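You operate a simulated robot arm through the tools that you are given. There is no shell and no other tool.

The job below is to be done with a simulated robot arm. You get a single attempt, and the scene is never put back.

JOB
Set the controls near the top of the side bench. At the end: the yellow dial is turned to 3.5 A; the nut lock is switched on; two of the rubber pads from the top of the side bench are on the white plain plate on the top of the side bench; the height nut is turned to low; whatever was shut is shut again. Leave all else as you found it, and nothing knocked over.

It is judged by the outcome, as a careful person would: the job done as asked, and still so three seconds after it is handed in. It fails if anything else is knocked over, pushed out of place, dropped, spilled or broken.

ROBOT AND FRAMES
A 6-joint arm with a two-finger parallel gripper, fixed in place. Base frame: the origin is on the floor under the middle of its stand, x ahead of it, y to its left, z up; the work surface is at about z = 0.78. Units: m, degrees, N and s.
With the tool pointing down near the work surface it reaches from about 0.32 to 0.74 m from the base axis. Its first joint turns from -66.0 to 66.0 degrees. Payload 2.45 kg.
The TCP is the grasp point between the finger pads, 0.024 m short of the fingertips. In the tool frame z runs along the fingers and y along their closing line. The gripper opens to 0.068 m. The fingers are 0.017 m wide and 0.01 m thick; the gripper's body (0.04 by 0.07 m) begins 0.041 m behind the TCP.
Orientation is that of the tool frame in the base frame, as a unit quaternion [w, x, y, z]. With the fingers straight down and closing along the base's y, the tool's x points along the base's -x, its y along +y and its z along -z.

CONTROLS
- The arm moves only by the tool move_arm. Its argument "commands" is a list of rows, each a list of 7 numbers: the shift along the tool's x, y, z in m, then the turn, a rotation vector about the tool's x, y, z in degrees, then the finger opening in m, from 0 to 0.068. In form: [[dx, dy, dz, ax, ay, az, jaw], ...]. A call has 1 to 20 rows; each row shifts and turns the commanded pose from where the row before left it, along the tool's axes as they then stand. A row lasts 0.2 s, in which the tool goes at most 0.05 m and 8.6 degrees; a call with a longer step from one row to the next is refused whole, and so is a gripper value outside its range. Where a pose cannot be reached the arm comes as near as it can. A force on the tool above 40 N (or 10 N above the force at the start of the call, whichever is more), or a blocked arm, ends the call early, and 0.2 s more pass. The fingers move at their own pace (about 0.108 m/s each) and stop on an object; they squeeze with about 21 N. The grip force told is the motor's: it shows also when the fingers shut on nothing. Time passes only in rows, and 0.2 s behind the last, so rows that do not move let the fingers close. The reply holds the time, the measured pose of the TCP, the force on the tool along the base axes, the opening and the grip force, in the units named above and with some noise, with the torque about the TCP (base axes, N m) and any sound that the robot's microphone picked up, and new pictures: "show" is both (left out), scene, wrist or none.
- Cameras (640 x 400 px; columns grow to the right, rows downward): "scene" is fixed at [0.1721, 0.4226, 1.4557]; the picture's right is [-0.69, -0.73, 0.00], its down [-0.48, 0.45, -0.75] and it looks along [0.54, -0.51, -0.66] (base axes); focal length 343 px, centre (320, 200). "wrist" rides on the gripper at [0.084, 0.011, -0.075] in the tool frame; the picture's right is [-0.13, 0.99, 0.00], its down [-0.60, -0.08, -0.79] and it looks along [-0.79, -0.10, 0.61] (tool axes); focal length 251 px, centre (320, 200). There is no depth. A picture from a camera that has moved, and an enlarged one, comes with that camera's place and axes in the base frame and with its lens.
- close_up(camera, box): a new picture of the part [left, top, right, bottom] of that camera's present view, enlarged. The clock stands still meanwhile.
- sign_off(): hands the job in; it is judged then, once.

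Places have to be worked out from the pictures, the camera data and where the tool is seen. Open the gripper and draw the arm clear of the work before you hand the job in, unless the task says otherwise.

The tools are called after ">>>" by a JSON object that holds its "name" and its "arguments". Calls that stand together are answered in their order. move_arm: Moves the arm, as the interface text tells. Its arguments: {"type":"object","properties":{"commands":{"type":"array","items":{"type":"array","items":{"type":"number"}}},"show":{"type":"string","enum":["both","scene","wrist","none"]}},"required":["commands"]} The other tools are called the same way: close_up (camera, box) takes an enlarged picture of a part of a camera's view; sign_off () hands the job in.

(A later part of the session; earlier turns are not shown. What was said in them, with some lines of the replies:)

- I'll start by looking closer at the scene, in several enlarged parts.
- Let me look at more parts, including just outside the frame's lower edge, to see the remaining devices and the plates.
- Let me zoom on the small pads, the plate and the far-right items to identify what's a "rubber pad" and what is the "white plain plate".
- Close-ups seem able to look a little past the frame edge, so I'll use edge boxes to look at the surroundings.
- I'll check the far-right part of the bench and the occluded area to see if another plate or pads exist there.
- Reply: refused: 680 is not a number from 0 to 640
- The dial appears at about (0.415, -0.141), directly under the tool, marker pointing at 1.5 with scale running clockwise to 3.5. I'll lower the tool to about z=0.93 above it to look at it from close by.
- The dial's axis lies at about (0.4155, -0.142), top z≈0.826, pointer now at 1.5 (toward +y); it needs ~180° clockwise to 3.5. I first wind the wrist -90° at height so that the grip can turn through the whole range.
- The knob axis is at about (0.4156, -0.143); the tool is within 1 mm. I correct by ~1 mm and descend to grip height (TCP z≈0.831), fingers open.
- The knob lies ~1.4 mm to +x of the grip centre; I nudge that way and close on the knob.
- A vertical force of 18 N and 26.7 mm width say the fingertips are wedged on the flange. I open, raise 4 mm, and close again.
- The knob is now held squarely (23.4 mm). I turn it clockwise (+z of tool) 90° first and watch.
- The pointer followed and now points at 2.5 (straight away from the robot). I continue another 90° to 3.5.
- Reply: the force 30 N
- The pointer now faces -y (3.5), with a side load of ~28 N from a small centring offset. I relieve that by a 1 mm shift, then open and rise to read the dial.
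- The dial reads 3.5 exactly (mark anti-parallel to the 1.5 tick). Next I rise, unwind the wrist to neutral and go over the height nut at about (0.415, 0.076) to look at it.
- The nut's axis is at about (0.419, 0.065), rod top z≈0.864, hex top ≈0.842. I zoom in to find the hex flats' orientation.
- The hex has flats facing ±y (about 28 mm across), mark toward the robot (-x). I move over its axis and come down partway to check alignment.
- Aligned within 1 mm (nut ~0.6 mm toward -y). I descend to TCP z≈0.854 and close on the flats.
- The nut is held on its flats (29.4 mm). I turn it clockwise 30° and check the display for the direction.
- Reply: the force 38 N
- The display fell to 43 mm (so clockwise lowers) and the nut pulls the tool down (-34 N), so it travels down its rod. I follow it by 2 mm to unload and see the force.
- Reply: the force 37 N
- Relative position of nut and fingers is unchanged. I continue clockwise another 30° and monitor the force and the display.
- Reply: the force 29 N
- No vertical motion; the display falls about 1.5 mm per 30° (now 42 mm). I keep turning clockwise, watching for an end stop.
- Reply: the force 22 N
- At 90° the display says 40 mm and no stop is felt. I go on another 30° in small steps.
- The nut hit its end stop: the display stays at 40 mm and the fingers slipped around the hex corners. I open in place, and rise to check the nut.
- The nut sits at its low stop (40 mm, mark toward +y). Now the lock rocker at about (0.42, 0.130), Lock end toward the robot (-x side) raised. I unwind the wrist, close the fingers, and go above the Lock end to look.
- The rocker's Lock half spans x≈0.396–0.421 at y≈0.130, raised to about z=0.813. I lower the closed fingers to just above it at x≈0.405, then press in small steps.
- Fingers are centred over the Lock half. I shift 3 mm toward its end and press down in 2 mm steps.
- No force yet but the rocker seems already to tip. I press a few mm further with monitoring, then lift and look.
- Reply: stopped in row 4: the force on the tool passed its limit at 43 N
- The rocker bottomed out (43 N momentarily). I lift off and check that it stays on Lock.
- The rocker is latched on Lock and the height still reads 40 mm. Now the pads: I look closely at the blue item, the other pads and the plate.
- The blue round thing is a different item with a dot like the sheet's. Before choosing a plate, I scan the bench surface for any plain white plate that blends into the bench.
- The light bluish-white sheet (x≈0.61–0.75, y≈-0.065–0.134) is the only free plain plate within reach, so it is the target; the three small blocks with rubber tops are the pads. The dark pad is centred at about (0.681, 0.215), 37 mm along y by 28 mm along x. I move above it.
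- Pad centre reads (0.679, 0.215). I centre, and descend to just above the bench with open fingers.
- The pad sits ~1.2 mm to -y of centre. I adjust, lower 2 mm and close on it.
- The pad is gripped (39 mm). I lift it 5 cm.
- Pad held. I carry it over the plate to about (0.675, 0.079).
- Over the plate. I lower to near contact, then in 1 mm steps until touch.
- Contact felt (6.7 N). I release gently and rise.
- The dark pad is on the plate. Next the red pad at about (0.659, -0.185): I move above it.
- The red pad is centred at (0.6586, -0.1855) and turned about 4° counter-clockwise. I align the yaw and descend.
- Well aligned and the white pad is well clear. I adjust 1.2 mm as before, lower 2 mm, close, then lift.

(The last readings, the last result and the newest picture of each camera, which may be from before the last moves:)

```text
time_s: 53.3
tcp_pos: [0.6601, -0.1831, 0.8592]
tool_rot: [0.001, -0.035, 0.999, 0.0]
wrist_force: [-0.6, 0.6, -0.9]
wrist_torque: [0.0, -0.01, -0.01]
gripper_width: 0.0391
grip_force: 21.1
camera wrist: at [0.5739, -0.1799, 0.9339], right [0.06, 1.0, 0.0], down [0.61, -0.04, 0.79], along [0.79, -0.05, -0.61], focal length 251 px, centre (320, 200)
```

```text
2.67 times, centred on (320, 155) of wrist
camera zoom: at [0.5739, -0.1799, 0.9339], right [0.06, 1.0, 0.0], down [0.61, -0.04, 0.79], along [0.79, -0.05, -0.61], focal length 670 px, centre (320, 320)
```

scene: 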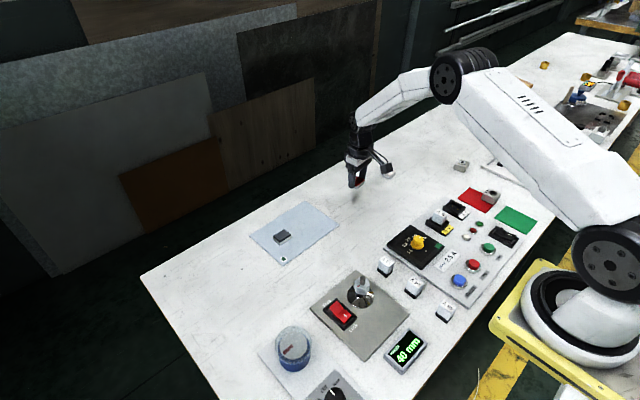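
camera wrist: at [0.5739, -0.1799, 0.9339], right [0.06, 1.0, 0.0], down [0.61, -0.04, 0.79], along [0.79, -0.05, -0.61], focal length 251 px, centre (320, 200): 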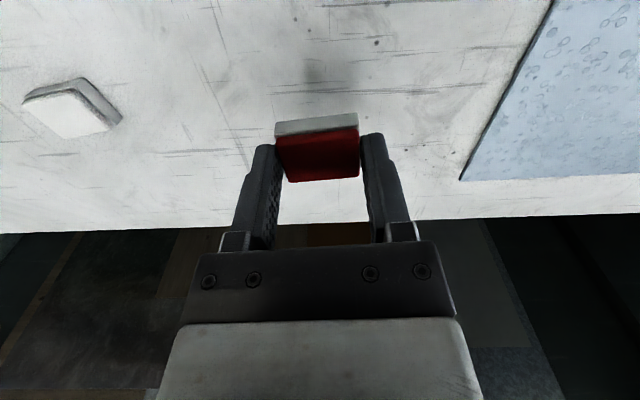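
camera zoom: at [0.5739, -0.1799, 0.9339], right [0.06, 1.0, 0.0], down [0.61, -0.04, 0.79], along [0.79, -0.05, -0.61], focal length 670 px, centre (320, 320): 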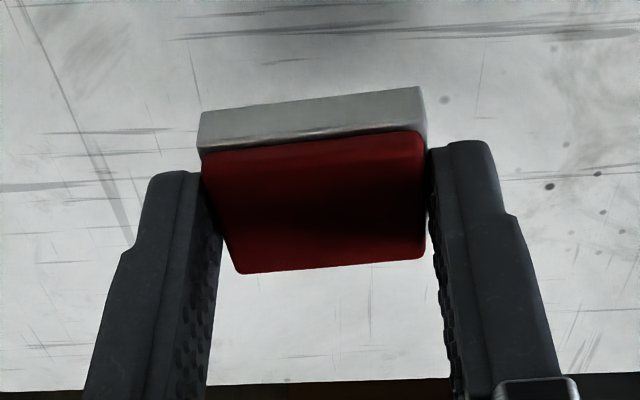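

Red pad lifted. I unturn the 4° and carry it over the plate to about (0.671, -0.012).

>>> {"name": "move_arm", "arguments": {"commands": [[0, 0, 0, 0, 0, 4, 0.025], [-0.003, 0.035, 0, 0, 0, 0, 0.025], [-0.003, 0.035, 0, 0, 0, 0, 0.025], [-0.003, 0.035, 0, 0, 0, 0, 0.025], [-0.003, 0.035, 0, 0, 0, 0, 0.025], [0, 0.033, 0, 0, 0, 0, 0.025], [0, 0, 0, 0, 0, 0, 0.025]]}}

>>> {"name": "close_up", "arguments": {"camera": "scene", "box": [230, 160, 370, 280]}}

```text
time_s: 54.9
tcp_pos: [0.6707, -0.0122, 0.8576]
tool_rot: [0.001, 0.0, 1.0, 0.0]
wrist_force: [0.5, 0.0, 0.1]
wrist_torque: [-0.01, -0.01, 0.01]
gripper_width: 0.0391
grip_force: 21.2
camera wrist: at [0.5861, -0.0018, 0.9338], right [0.13, 0.99, 0.0], down [0.6, -0.08, 0.79], along [0.79, -0.1, -0.61], focal length 251 px, centre (320, 200)
```

scene: 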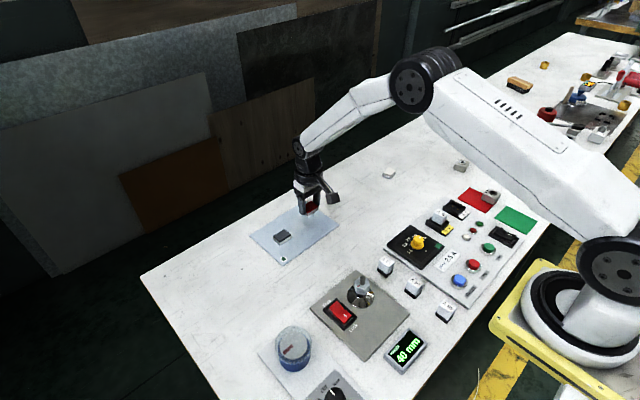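
wrist: 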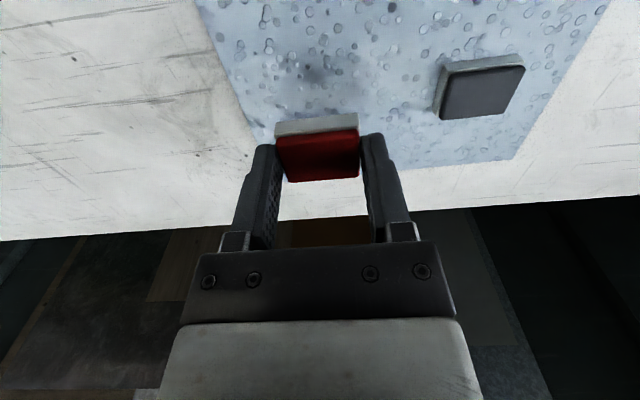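

```text
3.33 times, centred on (300, 220) of scene
camera zoom: at [0.1721, 0.4226, 1.4557], right [-0.69, -0.73, 0.0], down [-0.48, 0.45, -0.75], along [0.54, -0.51, -0.66], focal length 1143 px, centre (387, 133)
```

zoom: 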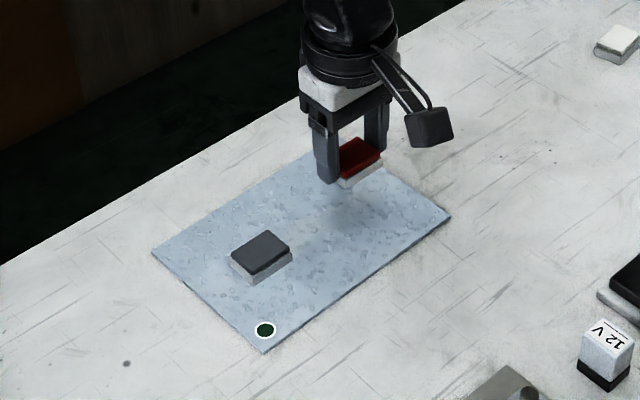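

Position over the plate is good. I lower until contact.

>>> {"name": "move_arm", "arguments": {"commands": [[0, 0, 0.025, 0, 0, 0, 0.025], [0, 0, 0.0165, 0, 0, 0, 0.025], [0, 0, 0.002, 0, 0, 0, 0.025], [0, 0, 0.001, 0, 0, 0, 0.025], [0, 0, 0.001, 0, 0, 0, 0.025], [0, 0, 0, 0, 0, 0, 0.025]], "show": "wrist"}}

>>> {"name": "close_up", "arguments": {"camera": "scene", "box": [260, 180, 340, 250]}}

```text
time_s: 56.3
tcp_pos: [0.6728, -0.0109, 0.8131]
tool_rot: [0.001, 0.0, 1.0, 0.0]
wrist_force: [0.0, 0.0, 0.4]
wrist_torque: [0.0, -0.03, 0.0]
gripper_width: 0.0392
grip_force: 21.6
camera wrist: at [0.5866, -0.0014, 0.8881], right [0.13, 0.99, 0.0], down [0.6, -0.08, 0.79], along [0.79, -0.1, -0.61], focal length 251 px, centre (320, 200)
```

wrist: 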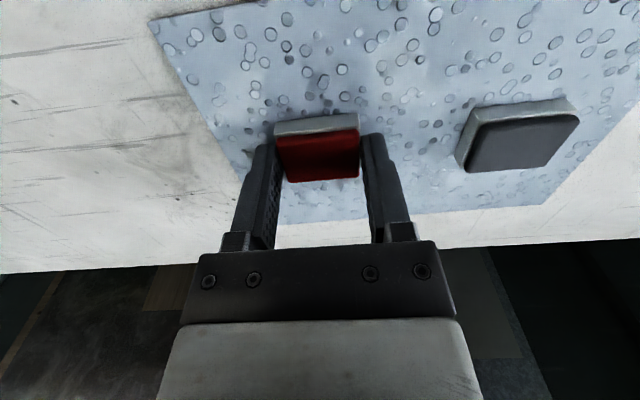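

```text
5.71 times, centred on (300, 215) of scene
camera zoom: at [0.1721, 0.4226, 1.4557], right [-0.69, -0.73, 0.0], down [-0.48, 0.45, -0.75], along [0.54, -0.51, -0.66], focal length 1959 px, centre (434, 114)
```

zoom: 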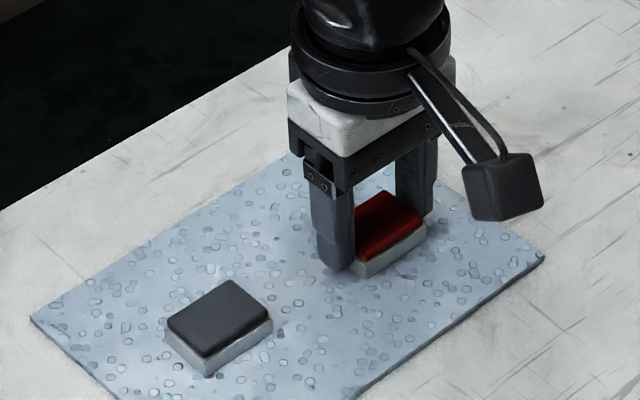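

No contact yet (0.4 N); I go down in 0.5 mm steps.

>>> {"name": "move_arm", "arguments": {"commands": [[0, 0, 0.0005, 0, 0, 0, 0.025], [0, 0, 0.0005, 0, 0, 0, 0.025], [0, 0, 0, 0, 0, 0, 0.025]], "show": "none"}}

```text
time_s: 57.1
tcp_pos: [0.6735, -0.0112, 0.8129]
tool_rot: [0.001, 0.001, 1.0, 0.0]
wrist_force: [-2.4, 0.3, 8.3]
wrist_torque: [-0.04, 0.09, 0.02]
gripper_width: 0.0391
grip_force: 21.0
```

Contact (8.3 N). I release and rise.

>>> {"name": "move_arm", "arguments": {"commands": [[0, 0, 0, 0, 0, 0, 0.042], [0, 0, 0, 0, 0, 0, 0.05], [0, 0, 0, 0, 0, 0, 0.056], [0, 0, -0.02, 0, 0, 0, 0.056], [0, 0, -0.04, 0, 0, 0, 0.056], [0, 0, -0.04, 0, 0, 0, 0.06], [0, 0, 0, 0, 0, 0, 0.06]]}}

>>> {"name": "close_up", "arguments": {"camera": "scene", "box": [230, 150, 400, 280]}}

>>> {"name": "close_up", "arguments": {"camera": "wrist", "box": [200, 0, 640, 275]}}

```text
time_s: 58.7
tcp_pos: [0.6713, -0.0114, 0.9126]
tool_rot: [0.001, 0.0, 1.0, 0.0]
wrist_force: [-0.7, 0.0, -0.5]
wrist_torque: [-0.01, 0.01, 0.01]
gripper_width: 0.0599
grip_force: 0.1
camera wrist: at [0.5864, -0.0014, 0.9868], right [0.13, 0.99, 0.0], down [0.6, -0.08, 0.79], along [0.79, -0.1, -0.61], focal length 251 px, centre (320, 200)
```

scene: 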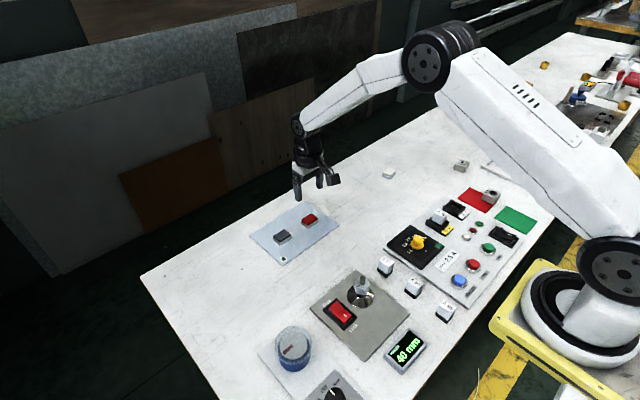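
wrist: 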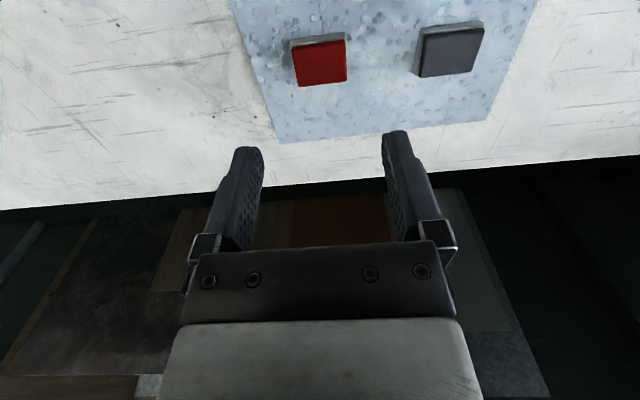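

```text
3.08 times, centred on (315, 215) of scene
camera zoom: at [0.1721, 0.4226, 1.4557], right [-0.69, -0.73, 0.0], down [-0.48, 0.45, -0.75], along [0.54, -0.51, -0.66], focal length 1055 px, centre (335, 154)
```

zoom: 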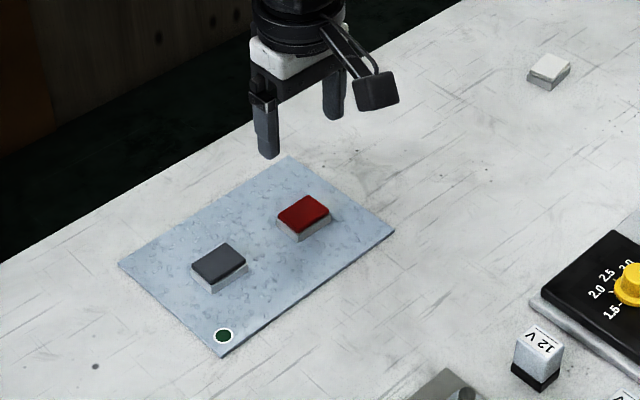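

```text
1.45 times, centred on (420, 138) of wrist
camera zoom: at [0.5864, -0.0014, 0.9868], right [0.13, 0.99, 0.0], down [0.6, -0.08, 0.79], along [0.79, -0.1, -0.61], focal length 366 px, centre (174, 291)
```

zoom: 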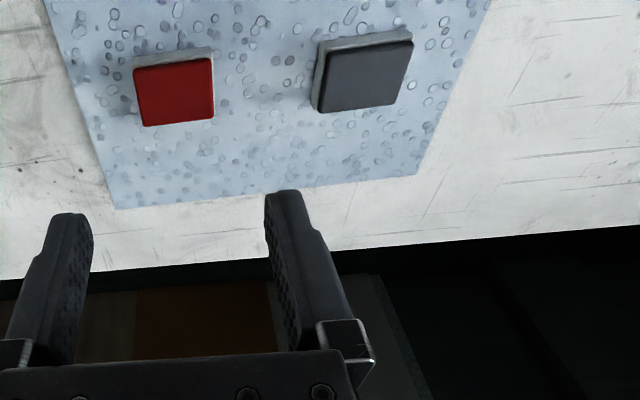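

Both pads rest flat on the plate. I retract to the starting pose with the gripper open and make a final check of everything.

>>> {"name": "move_arm", "arguments": {"commands": [[0, 0, -0.045, 0, 0, 0, 0.068], [0, 0, -0.045, 0, 0, 0, 0.068], [0.037, -0.019, -0.013, 0, 0, 0, 0.068], [0.037, -0.019, -0.013, 0, 0, 0, 0.068], [0.037, -0.019, -0.013, 0, 0, 0, 0.068], [0.037, -0.019, -0.013, 0, 0, 0, 0.068], [0.037, -0.019, -0.013, 0, 0, 0, 0.068], [0.037, -0.019, -0.013, 0, 0, 0, 0.068], [0.037, -0.019, -0.013, 0, 0, 0, 0.068], [0, 0, 0, 0, 0, 0, 0.068]]}}

>>> {"name": "close_up", "arguments": {"camera": "scene", "box": [230, 180, 470, 340]}}

>>> {"name": "close_up", "arguments": {"camera": "scene", "box": [310, 260, 430, 380]}}

>>> {"name": "close_up", "arguments": {"camera": "scene", "box": [380, 200, 460, 260]}}

>>> {"name": "close_up", "arguments": {"camera": "wrist", "box": [0, 0, 640, 2]}}

>>> {"name": "close_up", "arguments": {"camera": "scene", "box": [460, 50, 640, 200]}}

```text
time_s: 60.9
tcp_pos: [0.4113, -0.1442, 1.0934]
tool_rot: [0.001, 0.001, 1.0, 0.0]
wrist_force: [-0.1, 0.8, -0.1]
wrist_torque: [-0.01, -0.01, -0.02]
gripper_width: 0.0681
grip_force: 0.0
camera wrist: at [0.3267, -0.1341, 1.1674], right [0.13, 0.99, 0.0], down [0.6, -0.08, 0.79], along [0.79, -0.1, -0.61], focal length 251 px, centre (320, 200)
```

scene: 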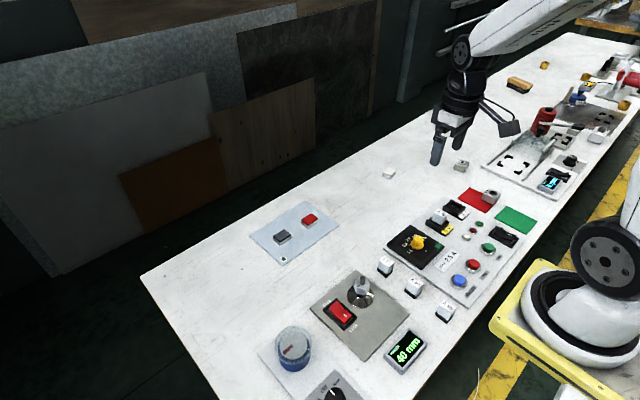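
wrist: 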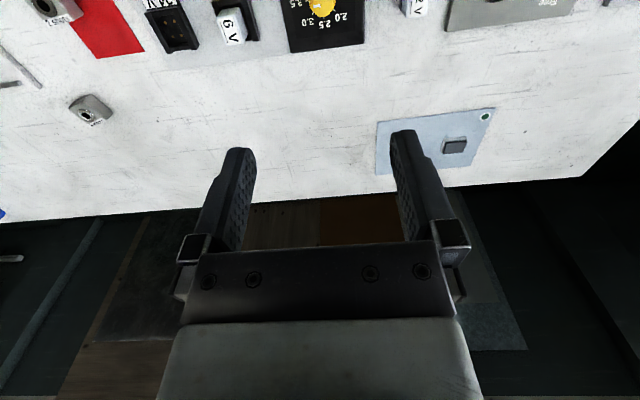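

```text
2.50 times, centred on (350, 260) of scene
camera zoom: at [0.1721, 0.4226, 1.4557], right [-0.69, -0.73, 0.0], down [-0.48, 0.45, -0.75], along [0.54, -0.51, -0.66], focal length 857 px, centre (245, 50)
```

zoom: 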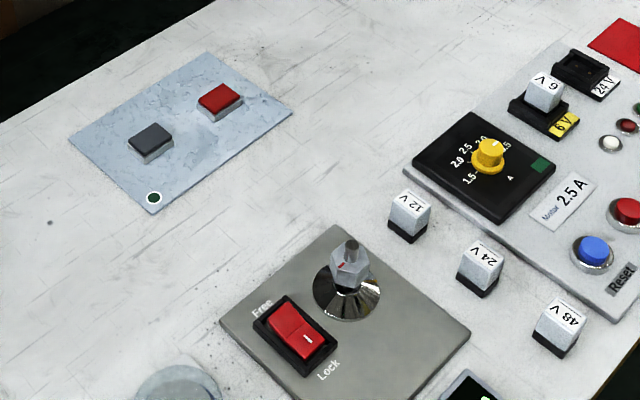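

```text
3.33 times, centred on (370, 320) of scene
camera zoom: at [0.1721, 0.4226, 1.4557], right [-0.69, -0.73, 0.0], down [-0.48, 0.45, -0.75], along [0.54, -0.51, -0.66], focal length 1143 px, centre (153, -200)
```

zoom: 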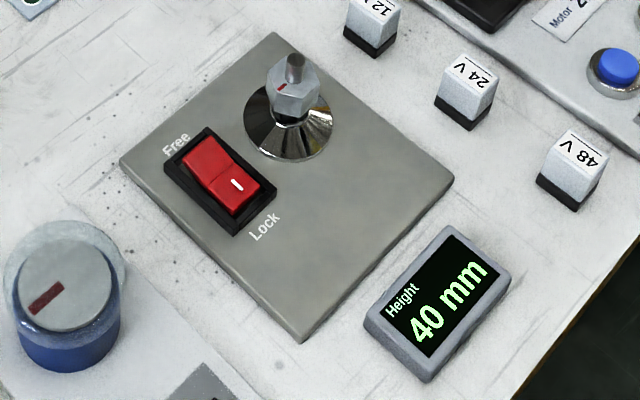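

```text
6.67 times, centred on (420, 230) of scene
camera zoom: at [0.1721, 0.4226, 1.4557], right [-0.69, -0.73, 0.0], down [-0.48, 0.45, -0.75], along [0.54, -0.51, -0.66], focal length 2285 px, centre (-347, 0)
```

zoom: 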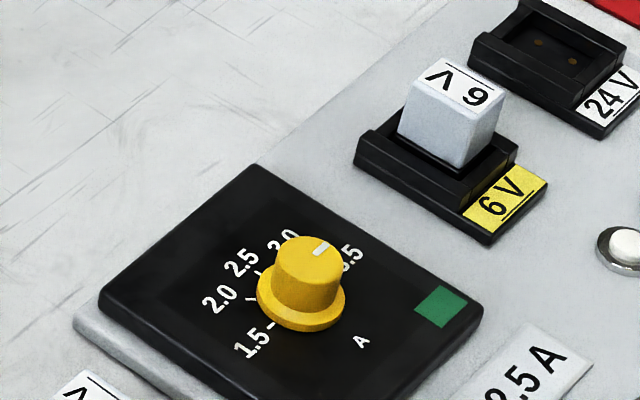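

```text
1.00 times, centred on (320, 1) of wrist (not enlarged: the box is as wide or as high as the picture)
camera zoom: at [0.3267, -0.1341, 1.1674], right [0.13, 0.99, 0.0], down [0.6, -0.08, 0.79], along [0.79, -0.1, -0.61], focal length 251 px, centre (320, 399)
```

zoom: 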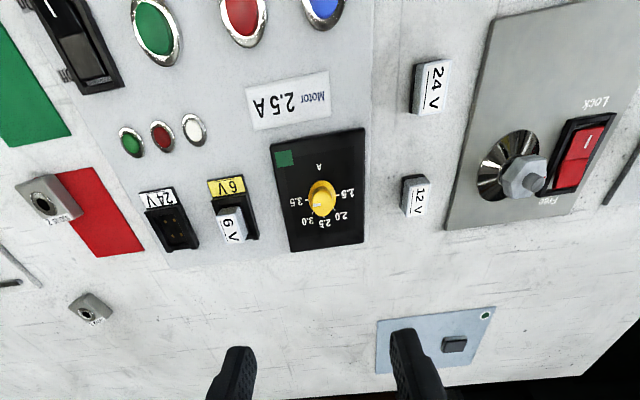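

```text
2.67 times, centred on (550, 125) of scene
camera zoom: at [0.1721, 0.4226, 1.4557], right [-0.69, -0.73, 0.0], down [-0.48, 0.45, -0.75], along [0.54, -0.51, -0.66], focal length 914 px, centre (-293, 400)
```

zoom: 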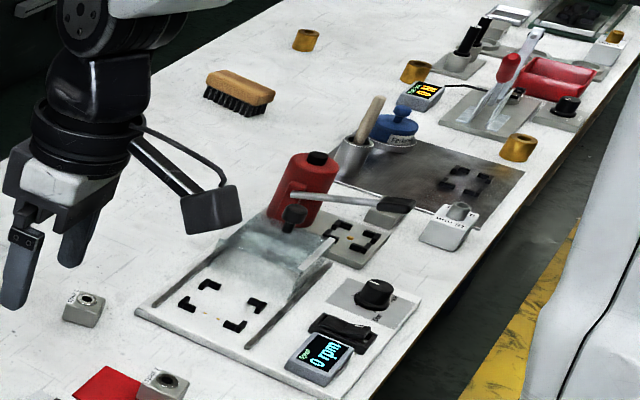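

Everything matches the job: dial at 3.5 A, height nut at its low stop (40 mm), rocker on Lock, and two pads lying flat on the plate. Nothing else has moved, and the arm is clear with the gripper open, so I hand it in.

>>> {"name": "sign_off", "arguments": {}}

```text
The job is handed in.
```

I finished the job and handed it in. There is one uncertainty, about which plate was meant.

- **Yellow dial:** turned from 1.5 to 3.5 A, and the pointer lines up with the 3.5 mark.
- **Height nut:** turned clockwise until it hit its stop. The display went from 45 mm to 40 mm. There is no "low" label by the nut, so I took the bottom stop as low.
- **Nut lock:** the red rocker is pressed to Lock and stays there. I did this after turning the nut.
- **Pads:** the dark pad and the red pad lie flat on the plate. The white pad was left where it was.
- **Plate:** the only loose plate I could find within reach looks slightly bluish and has a green dot in one corner. I took it to be the white plain plate, but it is not a perfect match to that name.
- **Shut items:** nothing was opened, so nothing needed shutting again.

My last pictures showed nothing knocked over or moved out of place. The arm is back at its starting pose with the gripper open.
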